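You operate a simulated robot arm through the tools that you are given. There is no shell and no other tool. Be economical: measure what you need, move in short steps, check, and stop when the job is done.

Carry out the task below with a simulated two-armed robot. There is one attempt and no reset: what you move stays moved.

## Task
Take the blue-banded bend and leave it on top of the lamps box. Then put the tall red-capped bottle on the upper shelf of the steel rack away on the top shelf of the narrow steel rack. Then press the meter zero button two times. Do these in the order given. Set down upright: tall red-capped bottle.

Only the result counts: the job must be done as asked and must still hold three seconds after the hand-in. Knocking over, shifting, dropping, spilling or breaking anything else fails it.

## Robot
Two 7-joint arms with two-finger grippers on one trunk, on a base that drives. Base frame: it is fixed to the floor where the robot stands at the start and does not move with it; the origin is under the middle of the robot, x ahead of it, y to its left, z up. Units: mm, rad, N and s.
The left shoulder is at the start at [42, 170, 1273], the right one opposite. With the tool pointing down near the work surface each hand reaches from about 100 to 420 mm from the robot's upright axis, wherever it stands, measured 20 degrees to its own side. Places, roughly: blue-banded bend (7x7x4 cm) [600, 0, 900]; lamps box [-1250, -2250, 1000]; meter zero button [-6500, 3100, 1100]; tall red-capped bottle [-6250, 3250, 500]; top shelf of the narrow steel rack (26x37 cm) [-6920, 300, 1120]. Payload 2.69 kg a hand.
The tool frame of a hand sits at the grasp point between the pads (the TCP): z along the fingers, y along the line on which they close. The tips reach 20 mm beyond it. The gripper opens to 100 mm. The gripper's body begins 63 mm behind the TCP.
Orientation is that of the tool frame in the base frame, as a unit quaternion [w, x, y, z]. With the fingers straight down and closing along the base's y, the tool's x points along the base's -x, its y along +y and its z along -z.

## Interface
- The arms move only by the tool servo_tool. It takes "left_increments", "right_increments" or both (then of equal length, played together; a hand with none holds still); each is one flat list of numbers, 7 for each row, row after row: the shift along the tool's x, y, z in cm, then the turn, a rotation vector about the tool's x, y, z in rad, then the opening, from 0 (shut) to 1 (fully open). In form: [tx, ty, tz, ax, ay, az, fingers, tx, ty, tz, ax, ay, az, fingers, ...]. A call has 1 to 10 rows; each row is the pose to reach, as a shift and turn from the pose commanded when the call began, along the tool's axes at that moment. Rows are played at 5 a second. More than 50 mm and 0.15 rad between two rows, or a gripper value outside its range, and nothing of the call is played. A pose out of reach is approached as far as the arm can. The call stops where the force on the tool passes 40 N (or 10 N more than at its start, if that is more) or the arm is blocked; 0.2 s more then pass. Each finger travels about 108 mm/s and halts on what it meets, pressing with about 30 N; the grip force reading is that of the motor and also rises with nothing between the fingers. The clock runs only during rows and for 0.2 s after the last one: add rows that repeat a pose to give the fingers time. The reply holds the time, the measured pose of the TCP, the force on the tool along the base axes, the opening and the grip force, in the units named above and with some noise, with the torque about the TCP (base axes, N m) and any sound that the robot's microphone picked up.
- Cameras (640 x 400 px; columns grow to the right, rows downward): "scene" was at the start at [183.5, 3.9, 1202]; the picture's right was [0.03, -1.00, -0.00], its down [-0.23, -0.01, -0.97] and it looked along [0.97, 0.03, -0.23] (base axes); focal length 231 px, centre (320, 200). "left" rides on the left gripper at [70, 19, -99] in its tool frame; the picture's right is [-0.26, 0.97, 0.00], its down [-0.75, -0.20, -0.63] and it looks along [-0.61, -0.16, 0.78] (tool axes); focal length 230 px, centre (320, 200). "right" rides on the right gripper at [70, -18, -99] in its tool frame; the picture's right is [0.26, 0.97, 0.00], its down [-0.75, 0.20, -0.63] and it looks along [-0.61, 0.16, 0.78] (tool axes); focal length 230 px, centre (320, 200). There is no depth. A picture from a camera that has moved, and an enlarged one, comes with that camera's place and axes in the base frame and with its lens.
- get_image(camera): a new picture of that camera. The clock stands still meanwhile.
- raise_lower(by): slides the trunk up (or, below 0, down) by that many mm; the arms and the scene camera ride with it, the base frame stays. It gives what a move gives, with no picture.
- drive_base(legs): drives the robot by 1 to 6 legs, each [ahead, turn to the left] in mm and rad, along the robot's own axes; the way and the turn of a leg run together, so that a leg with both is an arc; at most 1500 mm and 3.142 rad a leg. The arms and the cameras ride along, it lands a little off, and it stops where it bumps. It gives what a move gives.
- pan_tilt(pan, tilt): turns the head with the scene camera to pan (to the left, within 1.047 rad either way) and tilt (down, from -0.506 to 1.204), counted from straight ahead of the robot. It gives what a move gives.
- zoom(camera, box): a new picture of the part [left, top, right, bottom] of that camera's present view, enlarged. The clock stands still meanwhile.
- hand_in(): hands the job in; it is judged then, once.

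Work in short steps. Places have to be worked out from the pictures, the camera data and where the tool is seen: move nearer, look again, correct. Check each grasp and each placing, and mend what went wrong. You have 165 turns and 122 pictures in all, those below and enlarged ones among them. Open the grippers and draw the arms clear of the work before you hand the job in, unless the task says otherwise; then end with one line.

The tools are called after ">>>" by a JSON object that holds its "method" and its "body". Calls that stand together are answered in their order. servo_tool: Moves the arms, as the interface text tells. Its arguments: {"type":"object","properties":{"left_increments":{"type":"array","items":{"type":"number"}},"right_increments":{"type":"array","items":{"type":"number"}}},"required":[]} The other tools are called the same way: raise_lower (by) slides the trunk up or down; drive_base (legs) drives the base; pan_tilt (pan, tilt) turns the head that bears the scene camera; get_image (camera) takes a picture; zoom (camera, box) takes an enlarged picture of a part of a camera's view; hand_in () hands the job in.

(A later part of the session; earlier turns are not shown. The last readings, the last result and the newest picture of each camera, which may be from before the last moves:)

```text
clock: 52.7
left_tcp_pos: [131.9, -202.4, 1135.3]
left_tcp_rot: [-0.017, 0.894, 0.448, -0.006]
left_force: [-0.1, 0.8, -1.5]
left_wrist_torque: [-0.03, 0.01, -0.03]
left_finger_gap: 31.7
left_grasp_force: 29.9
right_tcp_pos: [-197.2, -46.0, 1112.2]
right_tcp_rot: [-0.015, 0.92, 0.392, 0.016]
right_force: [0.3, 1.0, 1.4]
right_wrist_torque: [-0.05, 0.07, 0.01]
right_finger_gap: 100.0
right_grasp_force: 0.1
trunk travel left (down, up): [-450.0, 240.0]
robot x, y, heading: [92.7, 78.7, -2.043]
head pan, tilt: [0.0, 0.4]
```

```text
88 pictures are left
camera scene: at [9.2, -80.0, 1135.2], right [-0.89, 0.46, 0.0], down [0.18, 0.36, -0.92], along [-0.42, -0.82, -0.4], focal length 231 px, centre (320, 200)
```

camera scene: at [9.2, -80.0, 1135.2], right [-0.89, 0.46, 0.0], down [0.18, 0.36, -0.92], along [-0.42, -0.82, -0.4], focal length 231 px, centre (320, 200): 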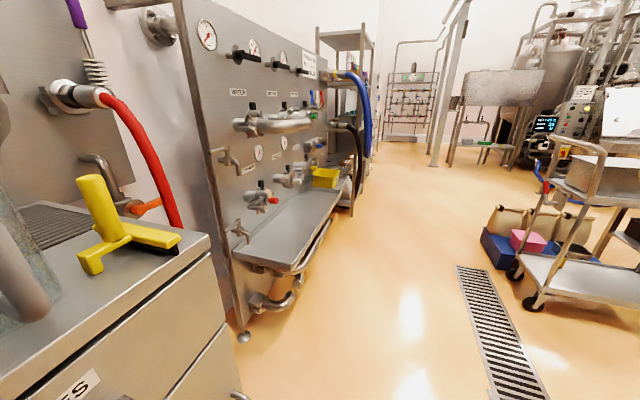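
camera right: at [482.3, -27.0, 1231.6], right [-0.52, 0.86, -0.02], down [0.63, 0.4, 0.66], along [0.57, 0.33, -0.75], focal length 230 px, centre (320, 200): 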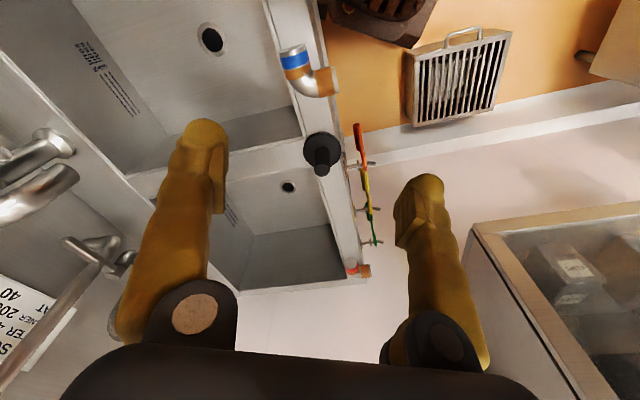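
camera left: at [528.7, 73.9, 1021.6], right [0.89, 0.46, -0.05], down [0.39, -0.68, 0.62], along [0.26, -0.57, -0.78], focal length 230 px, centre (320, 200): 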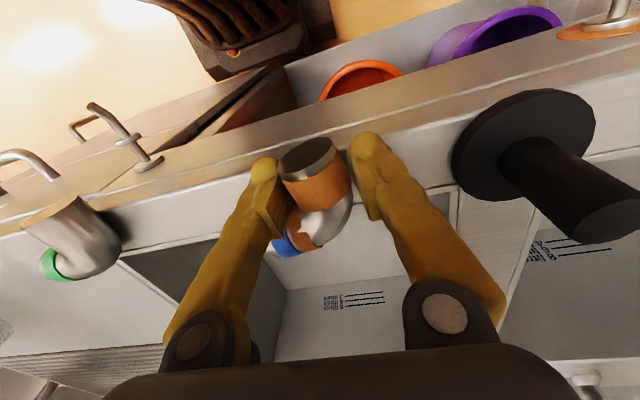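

The lamps box should appear around pixel (332,114), in the rack. Zoom there.

>>> {"method": "zoom", "body": {"camera": "scene", "box": [280, 10, 440, 210]}}

>>> {"method": "zoom", "body": {"camera": "scene", "box": [400, 60, 640, 340]}}

```text
2.00 times, centred on (360, 110) of scene
camera zoom: at [9.2, -80.0, 1135.2], right [-0.89, 0.46, 0.0], down [0.18, 0.36, -0.92], along [-0.42, -0.82, -0.4], focal length 463 px, centre (240, 380)
```

zoom: 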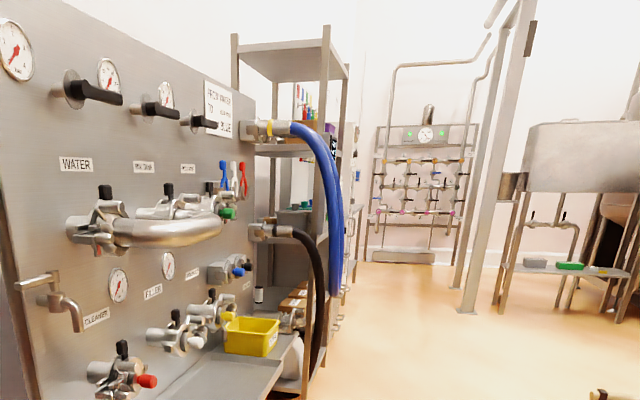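

```text
1.43 times, centred on (520, 200) of scene
camera zoom: at [9.2, -80.0, 1135.2], right [-0.89, 0.46, 0.0], down [0.18, 0.36, -0.92], along [-0.42, -0.82, -0.4], focal length 330 px, centre (34, 200)
```

zoom: 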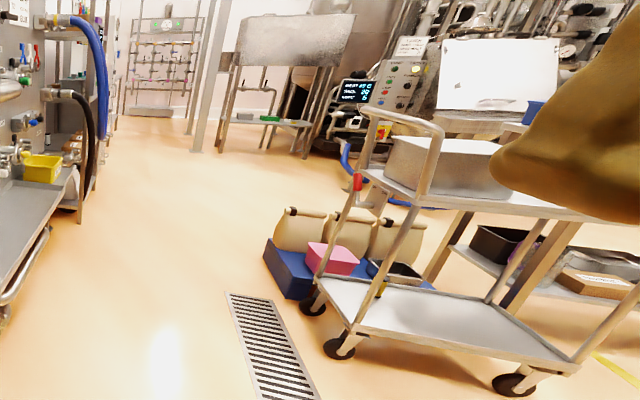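

The rack with the box lies along the left wall unit line (direction ≈ -2.48 rad, about 800 mm to my left). I'll drive parallel to it.

>>> {"method": "drive_base", "body": {"legs": [[0, -0.44], [1400, 0]]}}

>>> {"method": "get_image", "body": {"camera": "scene"}}

```text
clock: 60.9
left_tcp_pos: [-1038.6, -1092.8, 1141.6]
left_tcp_rot: [-0.019, 0.961, 0.278, 0.003]
left_force: [-0.1, -0.2, -1.9]
left_wrist_torque: [0.0, -0.03, 0.0]
left_finger_gap: 31.1
left_grasp_force: 30.0
right_tcp_pos: [-1286.2, -834.5, 1117.6]
right_tcp_rot: [-0.013, 0.977, 0.213, 0.024]
right_force: [-0.8, -0.1, -1.2]
right_wrist_torque: [0.01, 0.01, -0.01]
right_finger_gap: 100.2
right_grasp_force: 0.0
trunk travel left (down, up): [-450.0, 240.0]
robot x, y, heading: [-975.4, -820.2, -2.414]
head pan, tilt: [0.0, 0.4]
```

```text
85 pictures are left
camera scene: at [-1111.8, -941.9, 1134.6], right [-0.66, 0.75, 0.0], down [0.3, 0.27, -0.91], along [-0.68, -0.61, -0.41], focal length 231 px, centre (320, 200)
```

scene: 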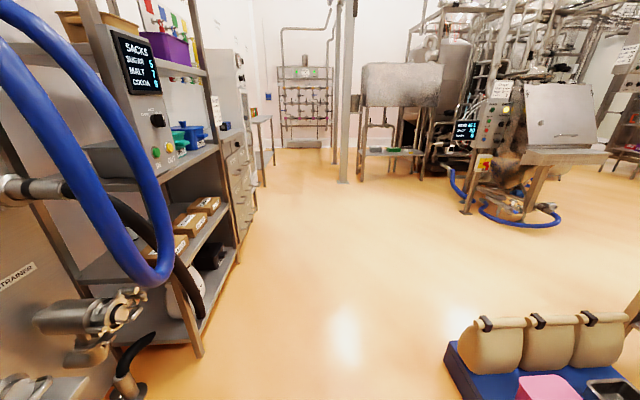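

The rack front runs from (-1273,-1878) to (-1740,-2347). I'll drive to face it from about 700 mm away.

>>> {"method": "drive_base", "body": {"legs": [[0, -0.075], [1200, 0], [0, 1.7]]}}

>>> {"method": "pan_tilt", "body": {"pan": 0.0, "tilt": 0.2}}

>>> {"method": "get_image", "body": {"camera": "scene"}}

```text
clock: 71.6
left_tcp_pos: [-1629.8, -1583.9, 1151.2]
left_tcp_rot: [-0.019, 0.447, 0.894, -0.009]
left_force: [1.0, 0.6, -0.7]
left_wrist_torque: [0.0, 0.03, 0.02]
left_finger_gap: 31.1
left_grasp_force: 29.8
right_tcp_pos: [-1864.6, -1848.5, 1123.4]
right_tcp_rot: [-0.029, 0.512, 0.859, 0.008]
right_force: [-0.4, -0.4, 0.0]
right_wrist_torque: [-0.02, 0.01, 0.02]
right_finger_gap: 100.1
right_grasp_force: 0.0
trunk travel left (down, up): [-450.0, 240.0]
robot x, y, heading: [-1898.9, -1548.1, -0.774]
head pan, tilt: [0.0, 0.4]
```

```text
clock: 72.3
left_tcp_pos: [-1638.6, -1585.3, 1154.9]
left_tcp_rot: [-0.027, 0.436, 0.899, -0.022]
left_force: [-0.8, -0.8, -1.1]
left_wrist_torque: [0.03, 0.02, 0.0]
left_finger_gap: 30.9
left_grasp_force: 30.1
right_tcp_pos: [-1863.1, -1841.9, 1125.8]
right_tcp_rot: [-0.028, 0.524, 0.851, 0.021]
right_force: [-0.5, 0.4, 0.3]
right_wrist_torque: [0.0, -0.02, -0.03]
right_finger_gap: 100.2
right_grasp_force: 0.0
trunk travel left (down, up): [-450.0, 240.0]
robot x, y, heading: [-1905.8, -1548.5, -0.769]
head pan, tilt: [0.0, 0.201]
```

```text
84 pictures are left
camera scene: at [-1772.4, -1676.3, 1153.2], right [-0.7, -0.72, 0.0], down [-0.16, 0.15, -0.98], along [0.7, -0.68, -0.22], focal length 231 px, centre (320, 200)
```

scene: 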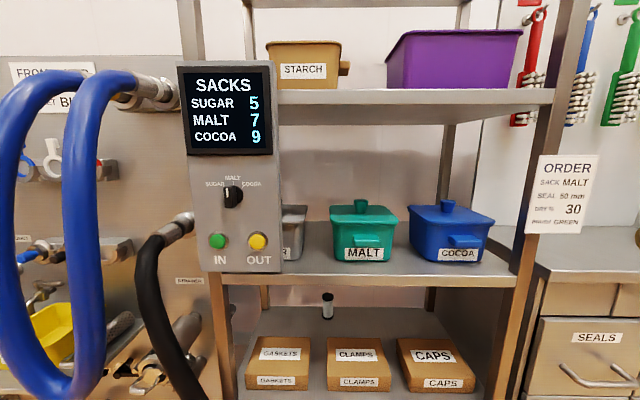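

Let me read the labels; I don't yet see "lamps".

>>> {"method": "zoom", "body": {"camera": "scene", "box": [200, 180, 520, 400]}}

>>> {"method": "zoom", "body": {"camera": "scene", "box": [440, 130, 640, 400]}}

```text
1.82 times, centred on (360, 290) of scene
camera zoom: at [-1772.4, -1676.3, 1153.2], right [-0.7, -0.72, 0.0], down [-0.16, 0.15, -0.98], along [0.7, -0.68, -0.22], focal length 420 px, centre (247, 36)
```

zoom: 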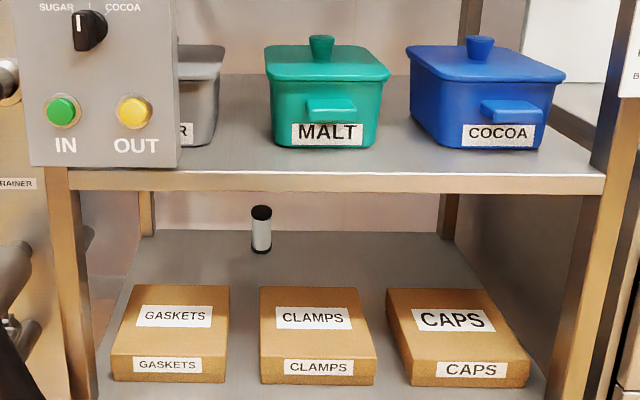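

```text
1.48 times, centred on (540, 265) of scene
camera zoom: at [-1772.4, -1676.3, 1153.2], right [-0.7, -0.72, 0.0], down [-0.16, 0.15, -0.98], along [0.7, -0.68, -0.22], focal length 343 px, centre (-6, 104)
```

zoom: 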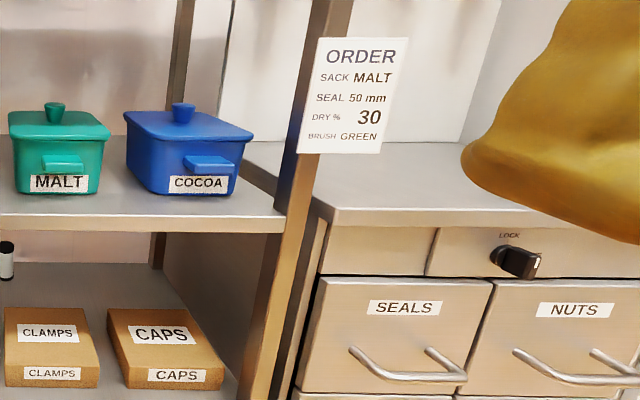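

No lamps box here. Look to either side.

>>> {"method": "pan_tilt", "body": {"pan": -0.6, "tilt": 0.2}}

>>> {"method": "get_image", "body": {"camera": "scene"}}

>>> {"method": "get_image", "body": {"camera": "right"}}

```text
clock: 73.3
left_tcp_pos: [-1638.7, -1585.1, 1155.1]
left_tcp_rot: [-0.027, 0.437, 0.899, -0.022]
left_force: [0.4, -0.3, -1.6]
left_wrist_torque: [0.03, 0.0, 0.01]
left_finger_gap: 30.9
left_grasp_force: 29.9
right_tcp_pos: [-1863.5, -1842.3, 1125.4]
right_tcp_rot: [-0.029, 0.523, 0.851, 0.021]
right_force: [0.2, 0.4, 0.1]
right_wrist_torque: [0.01, -0.02, -0.01]
right_finger_gap: 100.2
right_grasp_force: 0.1
trunk travel left (down, up): [-450.0, 240.0]
robot x, y, heading: [-1901.6, -1547.2, -0.775]
head pan, tilt: [-0.6, 0.201]
```

```text
81 pictures are left
camera scene: at [-1820.4, -1703.0, 1153.5], right [-0.98, -0.2, 0.01], down [-0.05, 0.21, -0.98], along [0.19, -0.96, -0.21], focal length 231 px, centre (320, 200)
```

scene: 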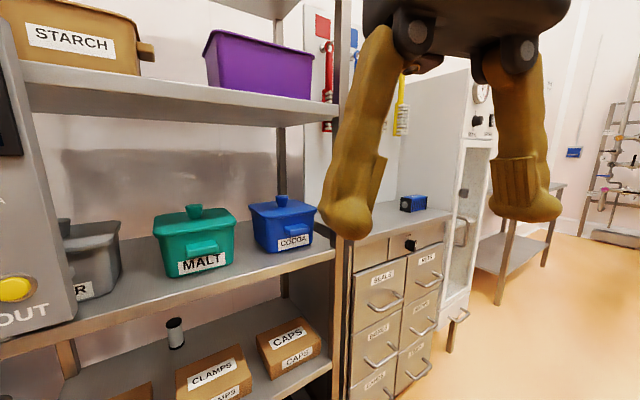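

```text
80 pictures are left
camera right: at [-1908.7, -1795.9, 1228.6], right [0.75, 0.67, 0.02], down [0.53, -0.62, 0.58], along [0.4, -0.42, -0.82], focal length 230 px, centre (320, 200)
```

right: 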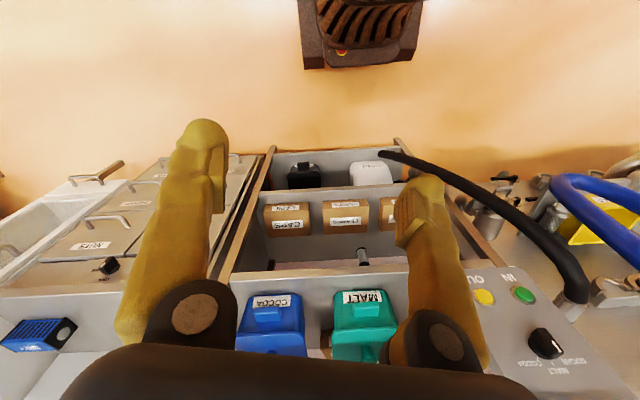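

A small blue box sits on the drawer cabinet; zoom on its label.

>>> {"method": "zoom", "body": {"camera": "scene", "box": [380, 170, 460, 220]}}

>>> {"method": "zoom", "body": {"camera": "right", "box": [0, 300, 112, 370]}}

```text
8.00 times, centred on (420, 195) of scene
camera zoom: at [-1820.4, -1703.0, 1153.5], right [-0.98, -0.2, 0.01], down [-0.05, 0.21, -0.98], along [0.19, -0.96, -0.21], focal length 1850 px, centre (-480, 240)
```

zoom: 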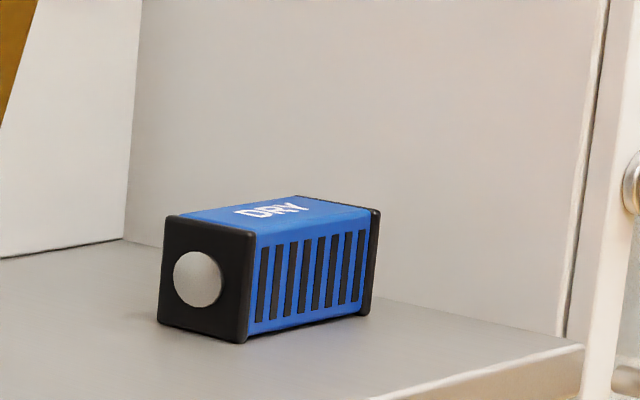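

```text
5.71 times, centred on (56, 335) of right
camera zoom: at [-1908.7, -1795.9, 1228.6], right [0.75, 0.67, 0.02], down [0.53, -0.62, 0.58], along [0.4, -0.42, -0.82], focal length 1315 px, centre (1829, -571)
```

zoom: 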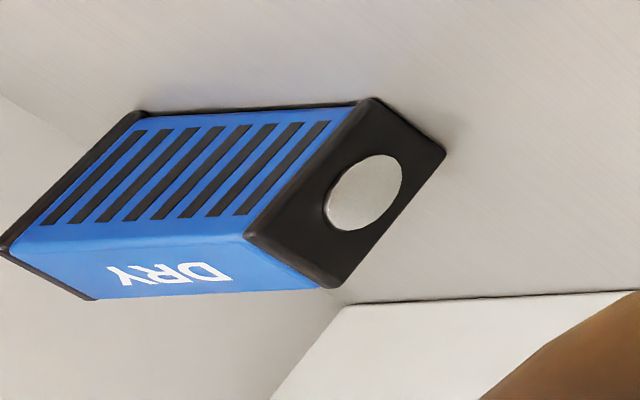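

That's "DRY". Check the left camera for what lies behind the control box.

>>> {"method": "get_image", "body": {"camera": "left"}}

>>> {"method": "pan_tilt", "body": {"pan": 0.4, "tilt": 0.1}}

>>> {"method": "get_image", "body": {"camera": "scene"}}

```text
77 pictures are left
camera left: at [-1660.6, -1516.1, 1254.7], right [0.92, 0.39, -0.07], down [0.35, -0.7, 0.62], along [0.2, -0.59, -0.78], focal length 230 px, centre (320, 200)
```

left: 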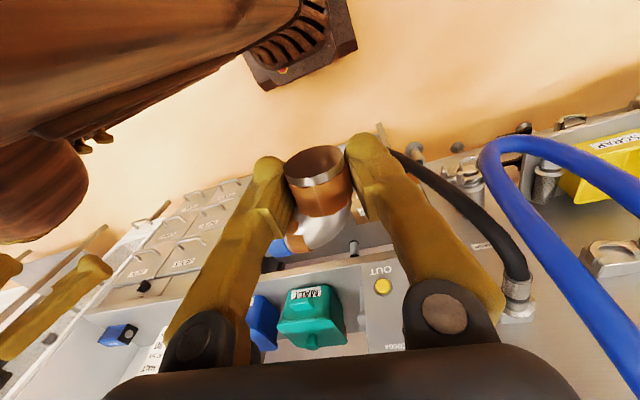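

```text
clock: 74.6
left_tcp_pos: [-1638.8, -1585.4, 1155.0]
left_tcp_rot: [-0.027, 0.437, 0.899, -0.022]
left_force: [0.0, -0.2, -1.3]
left_wrist_torque: [0.05, 0.03, -0.01]
left_finger_gap: 30.9
left_grasp_force: 30.0
right_tcp_pos: [-1862.4, -1842.1, 1125.1]
right_tcp_rot: [-0.028, 0.523, 0.852, 0.02]
right_force: [-0.1, 0.1, -0.7]
right_wrist_torque: [0.03, -0.02, 0.01]
right_finger_gap: 100.0
right_grasp_force: 0.1
trunk travel left (down, up): [-450.0, 240.0]
robot x, y, heading: [-1902.4, -1551.4, -0.77]
head pan, tilt: [0.4, 0.099]
```

```text
76 pictures are left
camera scene: at [-1753.1, -1645.2, 1162.8], right [-0.36, -0.93, -0.01], down [-0.1, 0.05, -0.99], along [0.93, -0.36, -0.12], focal length 231 px, centre (320, 200)
```

scene: 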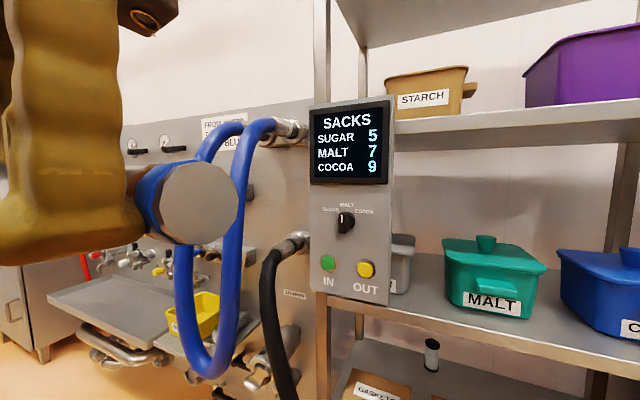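

Possibly something is hidden behind the canisters. Raise the camera slightly to look over them.

>>> {"method": "raise_lower", "body": {"by": 80}}

>>> {"method": "pan_tilt", "body": {"pan": 0.0, "tilt": 0.25}}

>>> {"method": "get_image", "body": {"camera": "scene"}}

```text
clock: 75.8
left_tcp_pos: [-1638.0, -1585.5, 1234.8]
left_tcp_rot: [-0.028, 0.436, 0.899, -0.022]
left_force: [-0.1, 0.1, -1.9]
left_wrist_torque: [0.03, 0.01, 0.01]
left_finger_gap: 30.7
left_grasp_force: 30.0
right_tcp_pos: [-1862.4, -1842.9, 1205.6]
right_tcp_rot: [-0.028, 0.524, 0.851, 0.022]
right_force: [0.0, 0.1, -0.5]
right_wrist_torque: [0.01, 0.01, 0.01]
right_finger_gap: 99.9
right_grasp_force: 0.0
trunk travel left (down, up): [-530.0, 160.0]
robot x, y, heading: [-1904.8, -1550.3, -0.773]
head pan, tilt: [0.4, 0.099]
```

```text
clock: 76.6
left_tcp_pos: [-1638.1, -1586.0, 1234.7]
left_tcp_rot: [-0.028, 0.436, 0.899, -0.022]
left_force: [1.0, 0.4, -1.2]
left_wrist_torque: [0.02, -0.02, -0.04]
left_finger_gap: 30.7
left_grasp_force: 30.0
right_tcp_pos: [-1860.9, -1842.7, 1206.2]
right_tcp_rot: [-0.028, 0.524, 0.851, 0.021]
right_force: [0.3, -0.7, 0.1]
right_wrist_torque: [-0.01, -0.01, 0.03]
right_finger_gap: 100.1
right_grasp_force: 0.0
trunk travel left (down, up): [-530.0, 160.0]
robot x, y, heading: [-1903.8, -1548.0, -0.765]
head pan, tilt: [0.0, 0.25]
```

```text
75 pictures are left
camera scene: at [-1770.9, -1677.5, 1228.7], right [-0.7, -0.72, 0.0], down [-0.19, 0.18, -0.96], along [0.69, -0.67, -0.26], focal length 231 px, centre (320, 200)
```

scene: 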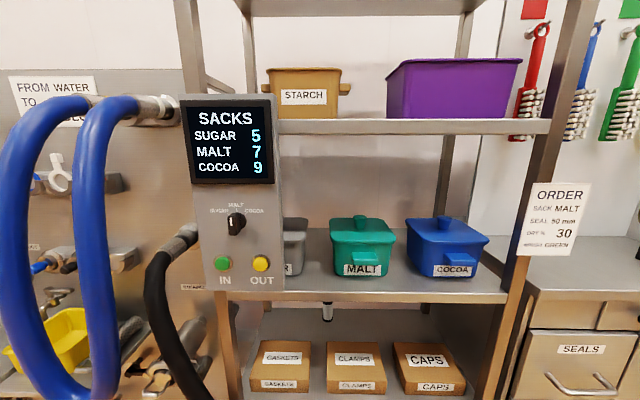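

Nothing obvious; zoom the middle shelf and rear.

>>> {"method": "zoom", "body": {"camera": "scene", "box": [260, 120, 530, 290]}}

>>> {"method": "pan_tilt", "body": {"pan": 0.0, "tilt": -0.3}}

>>> {"method": "get_image", "body": {"camera": "scene"}}

```text
2.35 times, centred on (395, 205) of scene
camera zoom: at [-1770.9, -1677.5, 1228.7], right [-0.7, -0.72, 0.0], down [-0.19, 0.18, -0.96], along [0.69, -0.67, -0.26], focal length 544 px, centre (144, 188)
```

zoom: 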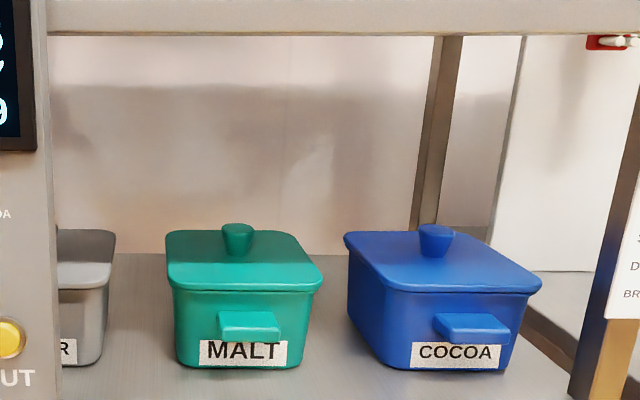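

```text
clock: 77.6
left_tcp_pos: [-1638.6, -1585.4, 1235.0]
left_tcp_rot: [-0.029, 0.436, 0.899, -0.022]
left_force: [0.2, 0.2, -2.4]
left_wrist_torque: [0.03, 0.01, 0.03]
left_finger_gap: 31.0
left_grasp_force: 30.2
right_tcp_pos: [-1862.1, -1842.4, 1205.2]
right_tcp_rot: [-0.028, 0.525, 0.85, 0.021]
right_force: [-0.7, 0.3, -0.3]
right_wrist_torque: [0.0, 0.05, 0.01]
right_finger_gap: 100.2
right_grasp_force: 0.0
trunk travel left (down, up): [-530.0, 160.0]
robot x, y, heading: [-1903.6, -1550.1, -0.769]
head pan, tilt: [0.0, -0.3]
```

```text
73 pictures are left
camera scene: at [-1781.0, -1667.9, 1277.3], right [-0.7, -0.72, 0.0], down [0.2, -0.19, -0.96], along [0.69, -0.67, 0.28], focal length 231 px, centre (320, 200)
```

scene: 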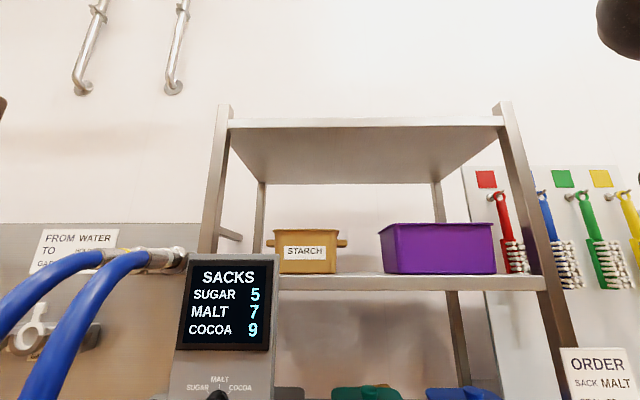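

No lamps box on this rack. Survey the surroundings by turning in place (first left).

>>> {"method": "pan_tilt", "body": {"pan": 0.0, "tilt": 0.25}}

>>> {"method": "drive_base", "body": {"legs": [[-150, 0], [0, 1.5]]}}

>>> {"method": "get_image", "body": {"camera": "scene"}}

>>> {"method": "drive_base", "body": {"legs": [[0, 1.6]]}}

>>> {"method": "get_image", "body": {"camera": "scene"}}

```text
clock: 78.6
left_tcp_pos: [-1639.1, -1585.9, 1234.2]
left_tcp_rot: [-0.027, 0.437, 0.899, -0.023]
left_force: [1.0, 1.0, -1.0]
left_wrist_torque: [0.0, 0.02, 0.02]
left_finger_gap: 30.9
left_grasp_force: 30.0
right_tcp_pos: [-1862.6, -1842.0, 1206.6]
right_tcp_rot: [-0.028, 0.524, 0.851, 0.021]
right_force: [0.1, 0.2, 0.0]
right_wrist_torque: [0.0, 0.01, -0.01]
right_finger_gap: 100.0
right_grasp_force: 0.0
trunk travel left (down, up): [-530.0, 160.0]
robot x, y, heading: [-1902.9, -1548.9, -0.768]
head pan, tilt: [0.0, 0.25]
```

```text
clock: 83.7
left_tcp_pos: [-1953.0, -1182.5, 1239.0]
left_tcp_rot: [-0.011, -0.275, 0.961, -0.021]
left_force: [-0.5, -0.1, -2.0]
left_wrist_torque: [-0.03, 0.05, -0.01]
left_finger_gap: 31.0
left_grasp_force: 30.3
right_tcp_pos: [-1717.1, -1434.3, 1209.7]
right_tcp_rot: [-0.03, -0.196, 0.98, -0.014]
right_force: [-0.1, 1.2, 0.2]
right_wrist_torque: [-0.04, -0.01, 0.02]
right_finger_gap: 100.2
right_grasp_force: 0.0
trunk travel left (down, up): [-530.0, 160.0]
robot x, y, heading: [-2008.4, -1451.0, 0.711]
head pan, tilt: [0.0, 0.25]
```

```text
72 pictures are left
camera scene: at [-1867.4, -1328.3, 1228.7], right [0.65, -0.76, 0.0], down [-0.2, -0.17, -0.96], along [0.73, 0.63, -0.26], focal length 231 px, centre (320, 200)
```

scene: 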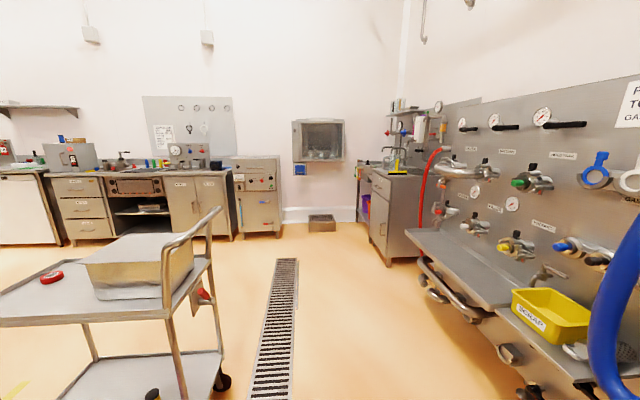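

```text
clock: 88.0
left_tcp_pos: [-2266.7, -1406.9, 1248.5]
left_tcp_rot: [-0.004, 0.881, -0.472, 0.028]
left_force: [-0.1, 1.2, -1.7]
left_wrist_torque: [-0.01, 0.01, 0.01]
left_finger_gap: 31.3
left_grasp_force: 29.4
right_tcp_pos: [-2026.8, -1169.3, 1216.9]
right_tcp_rot: [0.013, 0.837, -0.547, 0.033]
right_force: [0.5, -0.3, 0.0]
right_wrist_torque: [-0.01, 0.0, -0.03]
right_finger_gap: 100.0
right_grasp_force: 0.1
trunk travel left (down, up): [-530.0, 160.0]
robot x, y, heading: [-2002.9, -1442.5, 2.304]
head pan, tilt: [0.0, 0.25]
```

```text
71 pictures are left
camera scene: at [-2126.6, -1307.6, 1228.7], right [0.74, 0.67, 0.0], down [0.18, -0.2, -0.96], along [-0.65, 0.72, -0.26], focal length 231 px, centre (320, 200)
```

scene: 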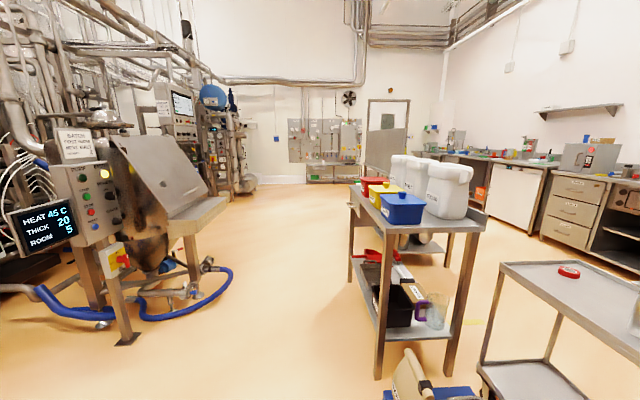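

Look at the rack from its right side to see what the control box hides.

>>> {"method": "drive_base", "body": {"legs": [[0, 1.96], [480, 0], [0, 1.75]]}}

>>> {"method": "get_image", "body": {"camera": "scene"}}

```text
clock: 88.7
left_tcp_pos: [-2238.2, -1422.1, 1268.4]
left_tcp_rot: [-0.026, 0.892, -0.447, 0.061]
left_force: [0.7, -1.6, -1.7]
left_wrist_torque: [0.0, 0.0, 0.02]
left_finger_gap: 31.1
left_grasp_force: 30.2
right_tcp_pos: [-2038.7, -1175.1, 1230.3]
right_tcp_rot: [0.022, 0.836, -0.549, -0.003]
right_force: [-82.2, 212.9, -27.2]
right_wrist_torque: [-21.31, -7.53, 5.86]
right_finger_gap: 100.1
right_grasp_force: 0.0
trunk travel left (down, up): [-530.0, 160.0]
robot x, y, heading: [-2003.5, -1446.1, 2.309]
head pan, tilt: [0.0, 0.25]
stopped in leg 1: the force on the tool passed its limit at 105 N (the readings are from after the stop); the commanded pose is now the measured one
```

```text
70 pictures are left
camera scene: at [-2126.6, -1308.5, 1228.8], right [0.74, 0.67, 0.0], down [0.18, -0.19, -0.96], along [-0.65, 0.72, -0.26], focal length 231 px, centre (320, 200)
```

scene: 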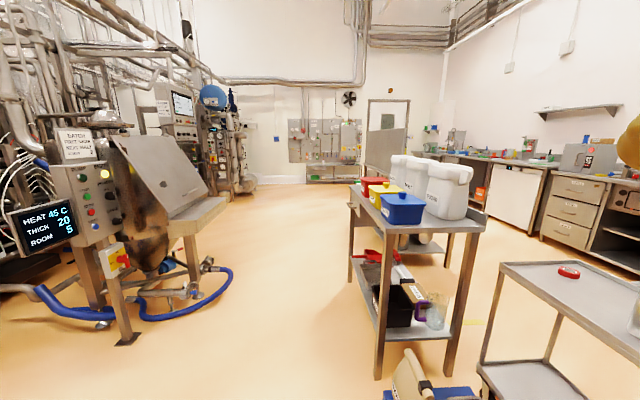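

The right hand met something strongly. Look with the right camera.

>>> {"method": "get_image", "body": {"camera": "right"}}

```text
69 pictures are left
camera right: at [-1990.8, -1230.6, 1328.5], right [-0.78, -0.62, 0.04], down [-0.46, 0.63, 0.62], along [-0.41, 0.47, -0.78], focal length 230 px, centre (320, 200)
```

right: 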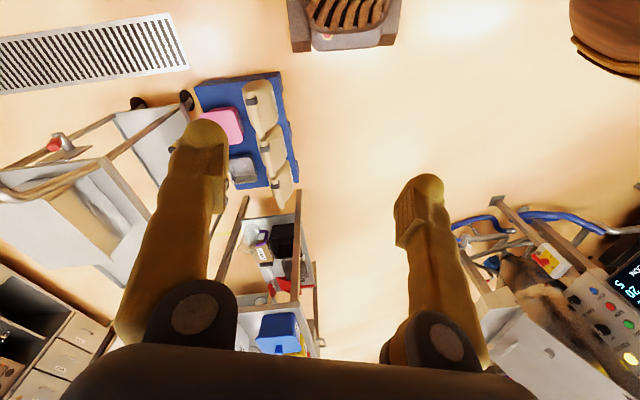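

Nothing touches the right gripper visibly. Re-read forces with a small turn right/left step.

>>> {"method": "drive_base", "body": {"legs": [[0, 0.1]]}}

```text
clock: 89.7
left_tcp_pos: [-2215.2, -1447.1, 1282.8]
left_tcp_rot: [-0.051, 0.914, -0.392, 0.087]
left_force: [0.2, -0.4, -1.4]
left_wrist_torque: [0.0, -0.01, -0.01]
left_finger_gap: 30.8
left_grasp_force: 30.1
right_tcp_pos: [-2069.0, -1179.6, 1237.4]
right_tcp_rot: [0.033, 0.859, -0.51, -0.031]
right_force: [-94.0, 179.8, -49.4]
right_wrist_torque: [-15.38, -6.35, 5.87]
right_finger_gap: 100.1
right_grasp_force: 0.0
trunk travel left (down, up): [-530.0, 160.0]
robot x, y, heading: [-2002.8, -1443.8, 2.39]
head pan, tilt: [0.0, 0.25]
stopped in leg 1: the force on the tool passed its limit at 262 N (the readings are from after the stop); the commanded pose is now the measured one
```

The hands have drifted too close to my own body (228 and 153 mm ahead). I'll move both hands forward.

>>> {"method": "servo_tool", "body": {"left_increments": [-2, 0, 0, 0, 0, 0, 0.15, -4, 0, 0, 0, 0, 0, 0.15, -6, 0, 0, 0, 0, 0, 0.15, -8, 0, 0, 0, 0, 0, 0.15, -11, 0, 0, 0, 0, 0, 0.15], "right_increments": [-2, 0, 0, 0, 0, 0, 1, -4, 0, 0, 0, 0, 0, 1, -6, 0, 0, 0, 0, 0, 1, -8, 0, 0, 0, 0, 0, 1, -10, 0, 0, 0, 0, 0, 1]}}

>>> {"method": "get_image", "body": {"camera": "left"}}

```text
clock: 90.9
left_tcp_pos: [-2287.6, -1377.2, 1267.2]
left_tcp_rot: [-0.039, 0.912, -0.403, 0.062]
left_force: [-0.2, 0.9, -2.0]
left_wrist_torque: [-0.03, -0.05, -0.01]
left_finger_gap: 31.0
left_grasp_force: 29.8
right_tcp_pos: [-2098.8, -1103.7, 1232.6]
right_tcp_rot: [0.03, 0.859, -0.511, -0.015]
right_force: [0.5, -1.0, -0.2]
right_wrist_torque: [0.0, 0.02, -0.02]
right_finger_gap: 100.0
right_grasp_force: 0.0
trunk travel left (down, up): [-530.0, 160.0]
robot x, y, heading: [-1997.2, -1441.9, 2.393]
head pan, tilt: [0.0, 0.25]
```

```text
68 pictures are left
camera left: at [-2269.0, -1441.5, 1369.8], right [-0.88, -0.46, -0.14], down [-0.45, 0.68, 0.59], along [-0.18, 0.58, -0.8], focal length 230 px, centre (320, 200)
```

left: 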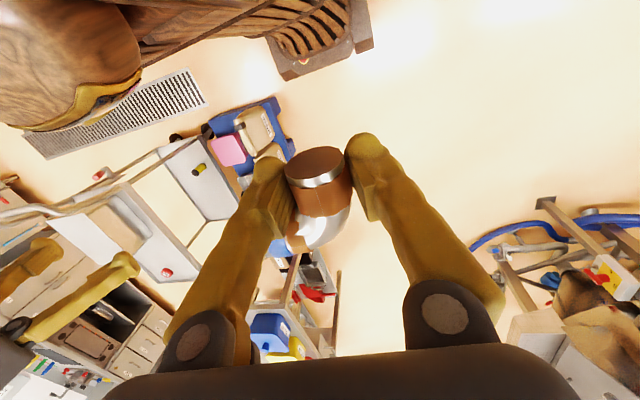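

Force cleared (it was self-contact). Now drive to view the rack from the right.

>>> {"method": "drive_base", "body": {"legs": [[0, 1.86], [430, 0], [0, 1.75]]}}

>>> {"method": "get_image", "body": {"camera": "scene"}}

```text
clock: 102.4
left_tcp_pos: [-1913.7, -1771.5, 1267.0]
left_tcp_rot: [-0.054, 0.196, 0.978, -0.053]
left_force: [-0.2, -0.1, -1.5]
left_wrist_torque: [0.02, 0.01, -0.01]
left_finger_gap: 31.1
left_grasp_force: 30.4
right_tcp_pos: [-1970.7, -2097.8, 1233.9]
right_tcp_rot: [0.013, 0.316, 0.948, 0.032]
right_force: [-0.2, -0.3, 0.6]
right_wrist_torque: [-0.03, -0.01, 0.0]
right_finger_gap: 100.0
right_grasp_force: 0.0
trunk travel left (down, up): [-530.0, 160.0]
robot x, y, heading: [-2201.8, -1833.5, -0.32]
head pan, tilt: [0.0, 0.25]
```

```text
67 pictures are left
camera scene: at [-2026.5, -1889.6, 1228.7], right [-0.32, -0.95, 0.0], down [-0.25, 0.08, -0.96], along [0.92, -0.3, -0.26], focal length 231 px, centre (320, 200)
```

scene: 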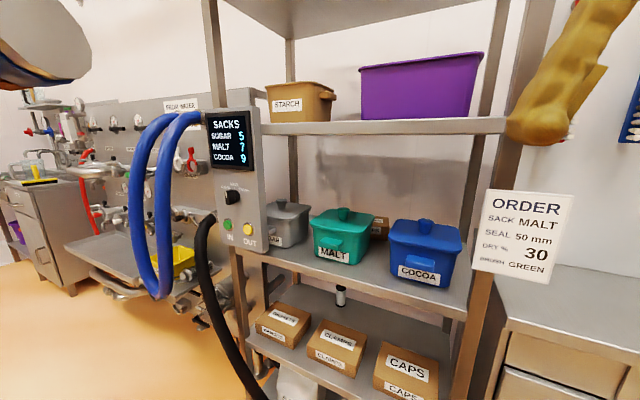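

A small brown labelled box appears behind MALT. Zoom.

>>> {"method": "zoom", "body": {"camera": "scene", "box": [290, 180, 470, 300]}}

```text
3.33 times, centred on (380, 240) of scene
camera zoom: at [-2026.5, -1889.6, 1228.7], right [-0.32, -0.95, 0.0], down [-0.25, 0.08, -0.96], along [0.92, -0.3, -0.26], focal length 771 px, centre (120, 67)
```

zoom: 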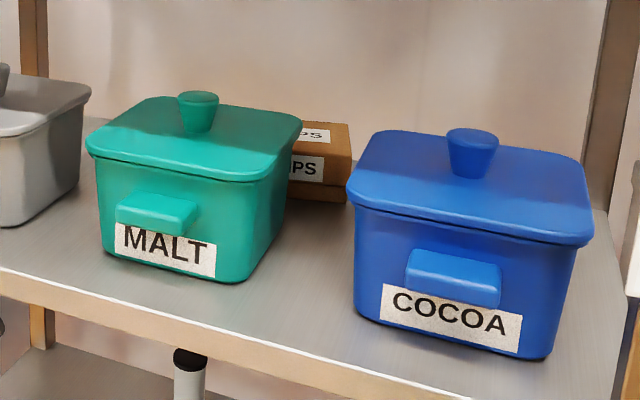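

Found it: the LAMPS box (label "..MPS") is behind MALT, at about (-1295,-2320), top z≈940, so I must reach in nearly horizontally between the shelves. That needs the bend held by its orange end with a horizontal tool, so I'll set it on the free bench to the right and regrasp. Drive there.

>>> {"method": "drive_base", "body": {"legs": [[0, -1.28], [369, 0], [0, 0.815]]}}

>>> {"method": "pan_tilt", "body": {"pan": 0.1, "tilt": 0.5}}

>>> {"method": "get_image", "body": {"camera": "scene"}}

```text
clock: 106.6
left_tcp_pos: [-2055.2, -2071.3, 1268.2]
left_tcp_rot: [-0.071, 0.739, 0.67, -0.012]
left_force: [0.1, -0.2, -0.7]
left_wrist_torque: [0.06, 0.01, 0.0]
left_finger_gap: 30.9
left_grasp_force: 29.5
right_tcp_pos: [-2383.5, -2112.7, 1235.1]
right_tcp_rot: [0.028, 0.815, 0.578, 0.018]
right_force: [1.3, -0.7, 0.4]
right_wrist_torque: [0.07, 0.01, 0.01]
right_finger_gap: 100.0
right_grasp_force: 0.1
trunk travel left (down, up): [-530.0, 160.0]
robot x, y, heading: [-2199.1, -1874.9, -1.626]
head pan, tilt: [0.0, 0.25]
stopped in leg 2: the robot was blocked; the commanded pose is now the measured one
```

```text
clock: 107.4
left_tcp_pos: [-2057.1, -2078.3, 1265.1]
left_tcp_rot: [-0.079, 0.737, 0.671, -0.003]
left_force: [0.5, 0.5, -2.0]
left_wrist_torque: [0.01, 0.0, 0.01]
left_finger_gap: 30.8
left_grasp_force: 30.4
right_tcp_pos: [-2385.2, -2120.8, 1229.1]
right_tcp_rot: [0.017, 0.815, 0.578, 0.027]
right_force: [0.2, 0.7, -0.1]
right_wrist_torque: [0.0, 0.02, 0.03]
right_finger_gap: 100.0
right_grasp_force: 0.0
trunk travel left (down, up): [-530.0, 160.0]
robot x, y, heading: [-2198.8, -1879.5, -1.627]
head pan, tilt: [0.099, 0.499]
```

```text
65 pictures are left
camera scene: at [-2200.6, -2054.9, 1206.3], right [-1.0, -0.04, 0.0], down [-0.02, 0.49, -0.87], along [0.04, -0.87, -0.49], focal length 231 px, centre (320, 200)
```

scene: 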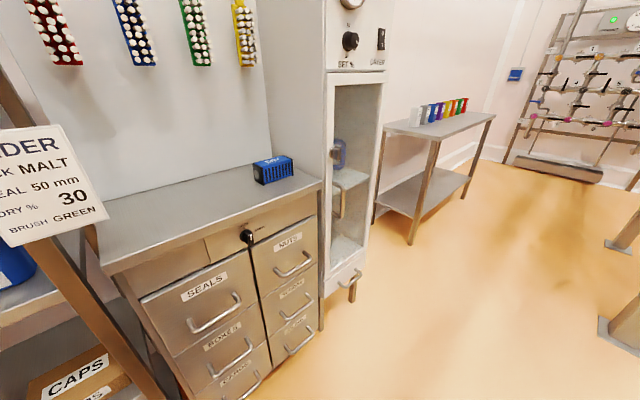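

Blocked after 40 mm. Look down to find what the base meets.

>>> {"method": "pan_tilt", "body": {"pan": 0.0, "tilt": 1.0}}

>>> {"method": "get_image", "body": {"camera": "scene"}}

>>> {"method": "get_image", "body": {"camera": "left"}}

```text
clock: 108.3
left_tcp_pos: [-2055.8, -2078.9, 1263.4]
left_tcp_rot: [-0.081, 0.738, 0.67, -0.001]
left_force: [0.1, 0.5, -1.6]
left_wrist_torque: [0.02, -0.03, -0.03]
left_finger_gap: 30.9
left_grasp_force: 29.8
right_tcp_pos: [-2385.8, -2120.1, 1226.9]
right_tcp_rot: [0.013, 0.815, 0.578, 0.029]
right_force: [0.2, -0.4, -0.1]
right_wrist_torque: [-0.01, 0.01, 0.0]
right_finger_gap: 99.8
right_grasp_force: 0.0
trunk travel left (down, up): [-530.0, 160.0]
robot x, y, heading: [-2199.6, -1877.4, -1.623]
head pan, tilt: [0.0, 1.0]
```

```text
64 pictures are left
camera scene: at [-2208.3, -2036.5, 1165.0], right [-1.0, 0.06, 0.0], down [0.05, 0.85, -0.53], along [-0.03, -0.53, -0.85], focal length 231 px, centre (320, 200)
```

scene: 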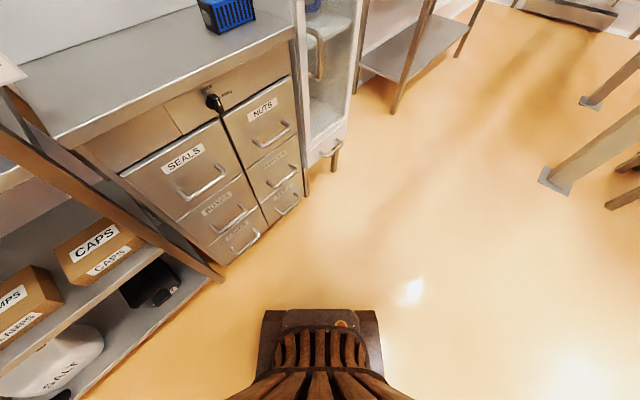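

```text
63 pictures are left
camera left: at [-2020.4, -2022.8, 1367.7], right [0.93, -0.34, -0.14], down [-0.21, -0.8, 0.56], along [-0.31, -0.49, -0.81], focal length 230 px, centre (320, 200)
```

left: 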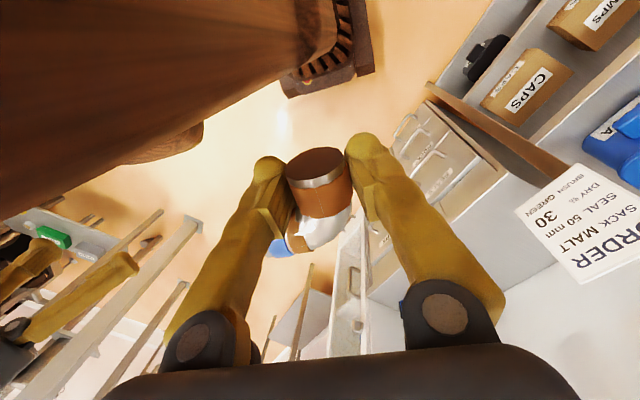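

The base is clear; the arms sway backward on acceleration and touch my own trunk. I'll move both hands farther forward and level the left tool.

>>> {"method": "servo_tool", "body": {"left_increments": [-3, 0, 0, -0.03, -0.04, 0, 0.15, -6, 0, 0, -0.06, -0.08, 0, 0.15, -9, 0, 0, -0.09, -0.12, 0, 0.15, -12, 0, 0, -0.12, -0.16, 0, 0.15, -14, 0, 0, -0.12, -0.16, 0, 0.15], "right_increments": [-3, 0, 0, 0, 0, 0, 1, -5, 0, 0, 0, 0, 0, 1, -7, 0, 0, 0, 0, 0, 1, -9, 0, 0, 0, 0, 0, 1, -9, 0, 0, 0, 0, 0, 1]}}

>>> {"method": "drive_base", "body": {"legs": [[300, 0], [0, 0.84]]}}

>>> {"method": "pan_tilt", "body": {"pan": 0.3, "tilt": 0.6}}

>>> {"method": "get_image", "body": {"camera": "scene"}}

```text
clock: 109.5
left_tcp_pos: [-2071.8, -2221.6, 1264.7]
left_tcp_rot: [0.037, 0.738, 0.672, -0.04]
left_force: [0.0, 0.1, -2.1]
left_wrist_torque: [0.04, -0.01, -0.02]
left_finger_gap: 30.8
left_grasp_force: 29.9
right_tcp_pos: [-2416.3, -2210.3, 1242.8]
right_tcp_rot: [0.039, 0.815, 0.578, 0.011]
right_force: [-0.1, 0.5, -0.4]
right_wrist_torque: [0.01, -0.01, 0.02]
right_finger_gap: 99.9
right_grasp_force: 0.0
trunk travel left (down, up): [-530.0, 160.0]
robot x, y, heading: [-2197.5, -1880.6, -1.625]
head pan, tilt: [0.0, 1.0]
```

```text
clock: 113.8
left_tcp_pos: [-1876.0, -2320.1, 1265.0]
left_tcp_rot: [0.049, 0.401, 0.915, -0.02]
left_force: [0.3, 1.0, -1.3]
left_wrist_torque: [0.04, -0.02, -0.02]
left_finger_gap: 30.8
left_grasp_force: 30.2
right_tcp_pos: [-2115.1, -2567.1, 1242.7]
right_tcp_rot: [0.029, 0.51, 0.86, 0.024]
right_force: [0.2, -0.1, 0.2]
right_wrist_torque: [0.01, 0.0, 0.02]
right_finger_gap: 99.8
right_grasp_force: 0.1
trunk travel left (down, up): [-530.0, 160.0]
robot x, y, heading: [-2215.5, -2190.1, -0.793]
head pan, tilt: [0.0, 1.0]
```

```text
clock: 114.7
left_tcp_pos: [-1891.5, -2304.4, 1251.3]
left_tcp_rot: [0.027, 0.402, 0.915, -0.011]
left_force: [-0.2, -0.1, -1.8]
left_wrist_torque: [0.08, 0.01, 0.02]
left_finger_gap: 30.8
left_grasp_force: 30.7
right_tcp_pos: [-2130.5, -2552.4, 1233.3]
right_tcp_rot: [0.015, 0.51, 0.86, 0.029]
right_force: [-0.8, -0.3, -0.1]
right_wrist_torque: [0.02, 0.01, -0.04]
right_finger_gap: 99.8
right_grasp_force: 0.0
trunk travel left (down, up): [-530.0, 160.0]
robot x, y, heading: [-2217.7, -2189.6, -0.788]
head pan, tilt: [0.3, 0.6]
```

```text
62 pictures are left
camera scene: at [-2076.7, -2292.7, 1196.5], right [-0.47, -0.88, -0.01], down [-0.51, 0.28, -0.82], along [0.72, -0.38, -0.58], focal length 231 px, centre (320, 200)
```

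scene: 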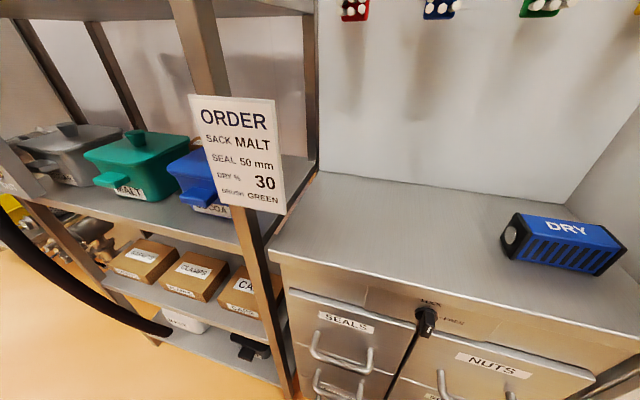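

Good. Now drive ahead 50 mm, lower the trunk 230 and move the left hand over the bench's front part, clear of the sign.

>>> {"method": "drive_base", "body": {"legs": [[50, 0]]}}

>>> {"method": "raise_lower", "body": {"by": -230}}

>>> {"method": "servo_tool", "body": {"left_increments": [-2, -2, 0, 0, 0, 0, 0.15, -4, -4, 0, 0, 0, 0, 0.15, -6, -5.5, 0, 0, 0, 0, 0.15, -6, -5.5, 0, 0, 0, 0, 0.15]}}

>>> {"method": "get_image", "body": {"camera": "left"}}

>>> {"method": "get_image", "body": {"camera": "scene"}}

```text
clock: 115.6
left_tcp_pos: [-1862.7, -2332.4, 1258.5]
left_tcp_rot: [0.04, 0.401, 0.915, -0.017]
left_force: [-0.7, -0.2, -0.1]
left_wrist_torque: [0.05, 0.02, -0.01]
left_finger_gap: 31.0
left_grasp_force: 30.3
right_tcp_pos: [-2102.3, -2580.0, 1242.7]
right_tcp_rot: [0.029, 0.508, 0.86, 0.025]
right_force: [-0.2, -0.3, 0.5]
right_wrist_torque: [0.0, 0.0, -0.01]
right_finger_gap: 100.1
right_grasp_force: 0.0
trunk travel left (down, up): [-530.0, 160.0]
robot x, y, heading: [-2184.0, -2221.8, -0.789]
head pan, tilt: [0.3, 0.6]
```

```text
clock: 118.0
left_tcp_pos: [-1868.3, -2327.2, 1015.4]
left_tcp_rot: [0.017, 0.402, 0.916, -0.008]
left_force: [0.0, -0.1, -1.6]
left_wrist_torque: [0.06, 0.01, 0.0]
left_finger_gap: 30.9
left_grasp_force: 29.7
right_tcp_pos: [-2107.3, -2575.7, 997.1]
right_tcp_rot: [0.001, 0.509, 0.86, 0.033]
right_force: [-1.0, 0.6, -0.4]
right_wrist_torque: [0.0, 0.03, 0.01]
right_finger_gap: 99.9
right_grasp_force: 0.0
trunk travel left (down, up): [-300.0, 390.0]
robot x, y, heading: [-2186.0, -2219.7, -0.791]
head pan, tilt: [0.3, 0.6]
```

```text
clock: 119.0
left_tcp_pos: [-1864.1, -2410.0, 1034.0]
left_tcp_rot: [0.043, 0.401, 0.915, -0.018]
left_force: [-1.3, 0.6, -1.4]
left_wrist_torque: [0.03, 0.03, -0.01]
left_finger_gap: 31.0
left_grasp_force: 29.7
right_tcp_pos: [-2106.8, -2575.0, 997.2]
right_tcp_rot: [0.001, 0.509, 0.86, 0.033]
right_force: [-0.6, 0.5, 0.6]
right_wrist_torque: [-0.01, 0.03, 0.0]
right_finger_gap: 100.0
right_grasp_force: 0.0
trunk travel left (down, up): [-300.0, 390.0]
robot x, y, heading: [-2183.5, -2221.2, -0.791]
head pan, tilt: [0.3, 0.6]
```

```text
61 pictures are left
camera left: at [-1905.4, -2338.9, 1126.5], right [0.88, 0.47, 0.03], down [0.32, -0.64, 0.7], along [0.34, -0.61, -0.72], focal length 230 px, centre (320, 200)
```

left: 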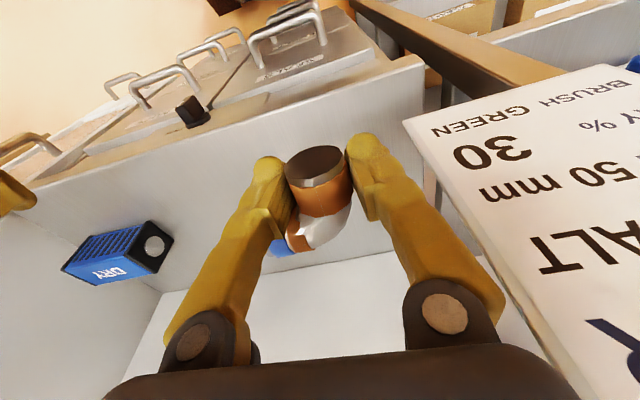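

```text
60 pictures are left
camera scene: at [-2044.2, -2323.9, 966.7], right [-0.47, -0.88, 0.0], down [-0.51, 0.28, -0.82], along [0.72, -0.38, -0.58], focal length 231 px, centre (320, 200)
```

scene: 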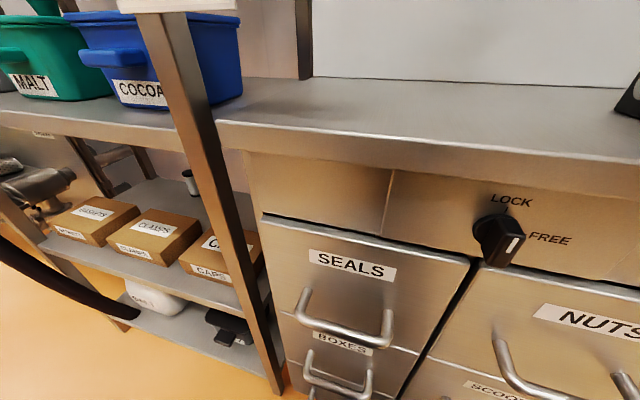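

Bench top ≈ z 903, edge 346 mm ahead. Level the tool, go 4 cm further over the bench and lower until near contact.

>>> {"method": "servo_tool", "body": {"left_increments": [-2, 0, 0, 0, 0.04, 0, 0.15, -4, 0, 2, 0, 0.09, 0, 0.15, -4, 0, 5, 0, 0.09, 0, 0.15, -4, 0, 8, 0, 0.09, 0, 0.15, -4, 0, 9, 0, 0.09, 0, 0.15, -4, 0, 9, 0, 0.09, 0, 0.15]}}

>>> {"method": "get_image", "body": {"camera": "left"}}

```text
clock: 120.4
left_tcp_pos: [-1834.7, -2446.7, 949.0]
left_tcp_rot: [0.0, 0.401, 0.916, 0.001]
left_force: [-0.6, 0.6, -2.1]
left_wrist_torque: [0.07, -0.01, 0.01]
left_finger_gap: 30.8
left_grasp_force: 30.2
right_tcp_pos: [-2107.4, -2575.0, 996.7]
right_tcp_rot: [0.001, 0.509, 0.86, 0.033]
right_force: [0.5, 0.2, -0.7]
right_wrist_torque: [-0.03, -0.01, -0.01]
right_finger_gap: 100.0
right_grasp_force: 0.1
trunk travel left (down, up): [-300.0, 390.0]
robot x, y, heading: [-2182.8, -2219.3, -0.788]
head pan, tilt: [0.3, 0.6]
```

```text
59 pictures are left
camera left: at [-1867.7, -2381.9, 1049.0], right [0.89, 0.47, 0.0], down [0.36, -0.69, 0.63], along [0.29, -0.56, -0.78], focal length 230 px, centre (320, 200)
```

left: 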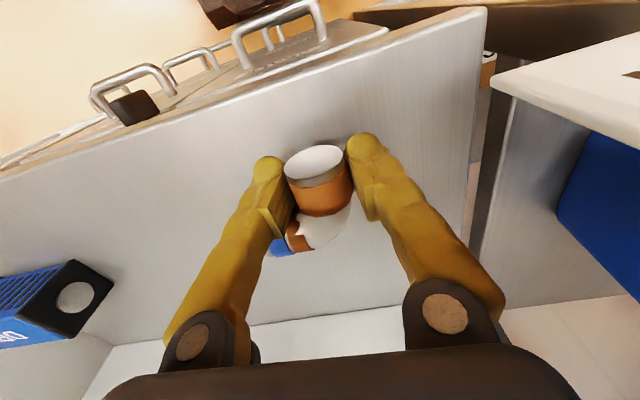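

Level now. Lower the last 2+ cm in small steps, then open.

>>> {"method": "servo_tool", "body": {"left_increments": [0, 0, 1, 0, 0, 0, 0.15, 0, 0, 1.8, 0, 0, 0, 0.15, 0, 0, 2.2, 0, 0, 0, 0.15, 0, 0, 2.4, 0, 0, 0, 0.15]}}

```text
clock: 121.4
left_tcp_pos: [-1835.6, -2445.4, 926.0]
left_tcp_rot: [0.001, 0.401, 0.916, 0.001]
left_force: [0.0, -0.7, -1.0]
left_wrist_torque: [0.02, 0.01, -0.03]
left_finger_gap: 31.0
left_grasp_force: 29.6
right_tcp_pos: [-2107.8, -2575.6, 996.7]
right_tcp_rot: [0.002, 0.509, 0.86, 0.033]
right_force: [-0.1, -0.9, -0.1]
right_wrist_torque: [-0.02, 0.02, 0.0]
right_finger_gap: 99.7
right_grasp_force: 0.0
trunk travel left (down, up): [-300.0, 390.0]
robot x, y, heading: [-2179.8, -2219.6, -0.786]
head pan, tilt: [0.3, 0.6]
```

Not yet touching; keep lowering gently.

>>> {"method": "servo_tool", "body": {"left_increments": [0, 0, 0.3, 0, 0, 0, 0.15, 0, 0, 0.6, 0, 0, 0, 0.15, 0, 0, 0.9, 0, 0, 0, 0.15]}}

>>> {"method": "get_image", "body": {"camera": "left"}}

```text
clock: 122.2
left_tcp_pos: [-1834.5, -2446.2, 919.4]
left_tcp_rot: [0.004, 0.401, 0.916, -0.002]
left_force: [-2.1, 0.9, 32.2]
left_wrist_torque: [0.04, 0.08, -0.05]
left_finger_gap: 31.1
left_grasp_force: 30.3
right_tcp_pos: [-2108.9, -2573.9, 997.8]
right_tcp_rot: [0.002, 0.51, 0.86, 0.032]
right_force: [-0.1, 0.3, -0.4]
right_wrist_torque: [-0.01, 0.0, 0.0]
right_finger_gap: 100.1
right_grasp_force: 0.0
trunk travel left (down, up): [-300.0, 390.0]
robot x, y, heading: [-2181.9, -2221.0, -0.788]
head pan, tilt: [0.3, 0.6]
```

```text
58 pictures are left
camera left: at [-1868.5, -2381.0, 1018.5], right [0.89, 0.47, 0.0], down [0.36, -0.68, 0.63], along [0.3, -0.56, -0.77], focal length 230 px, centre (320, 200)
```

left: 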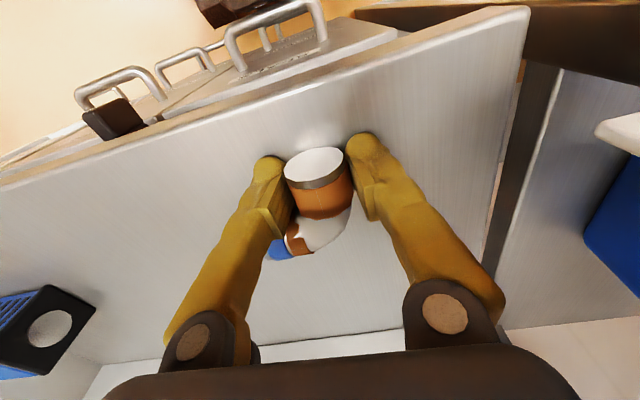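

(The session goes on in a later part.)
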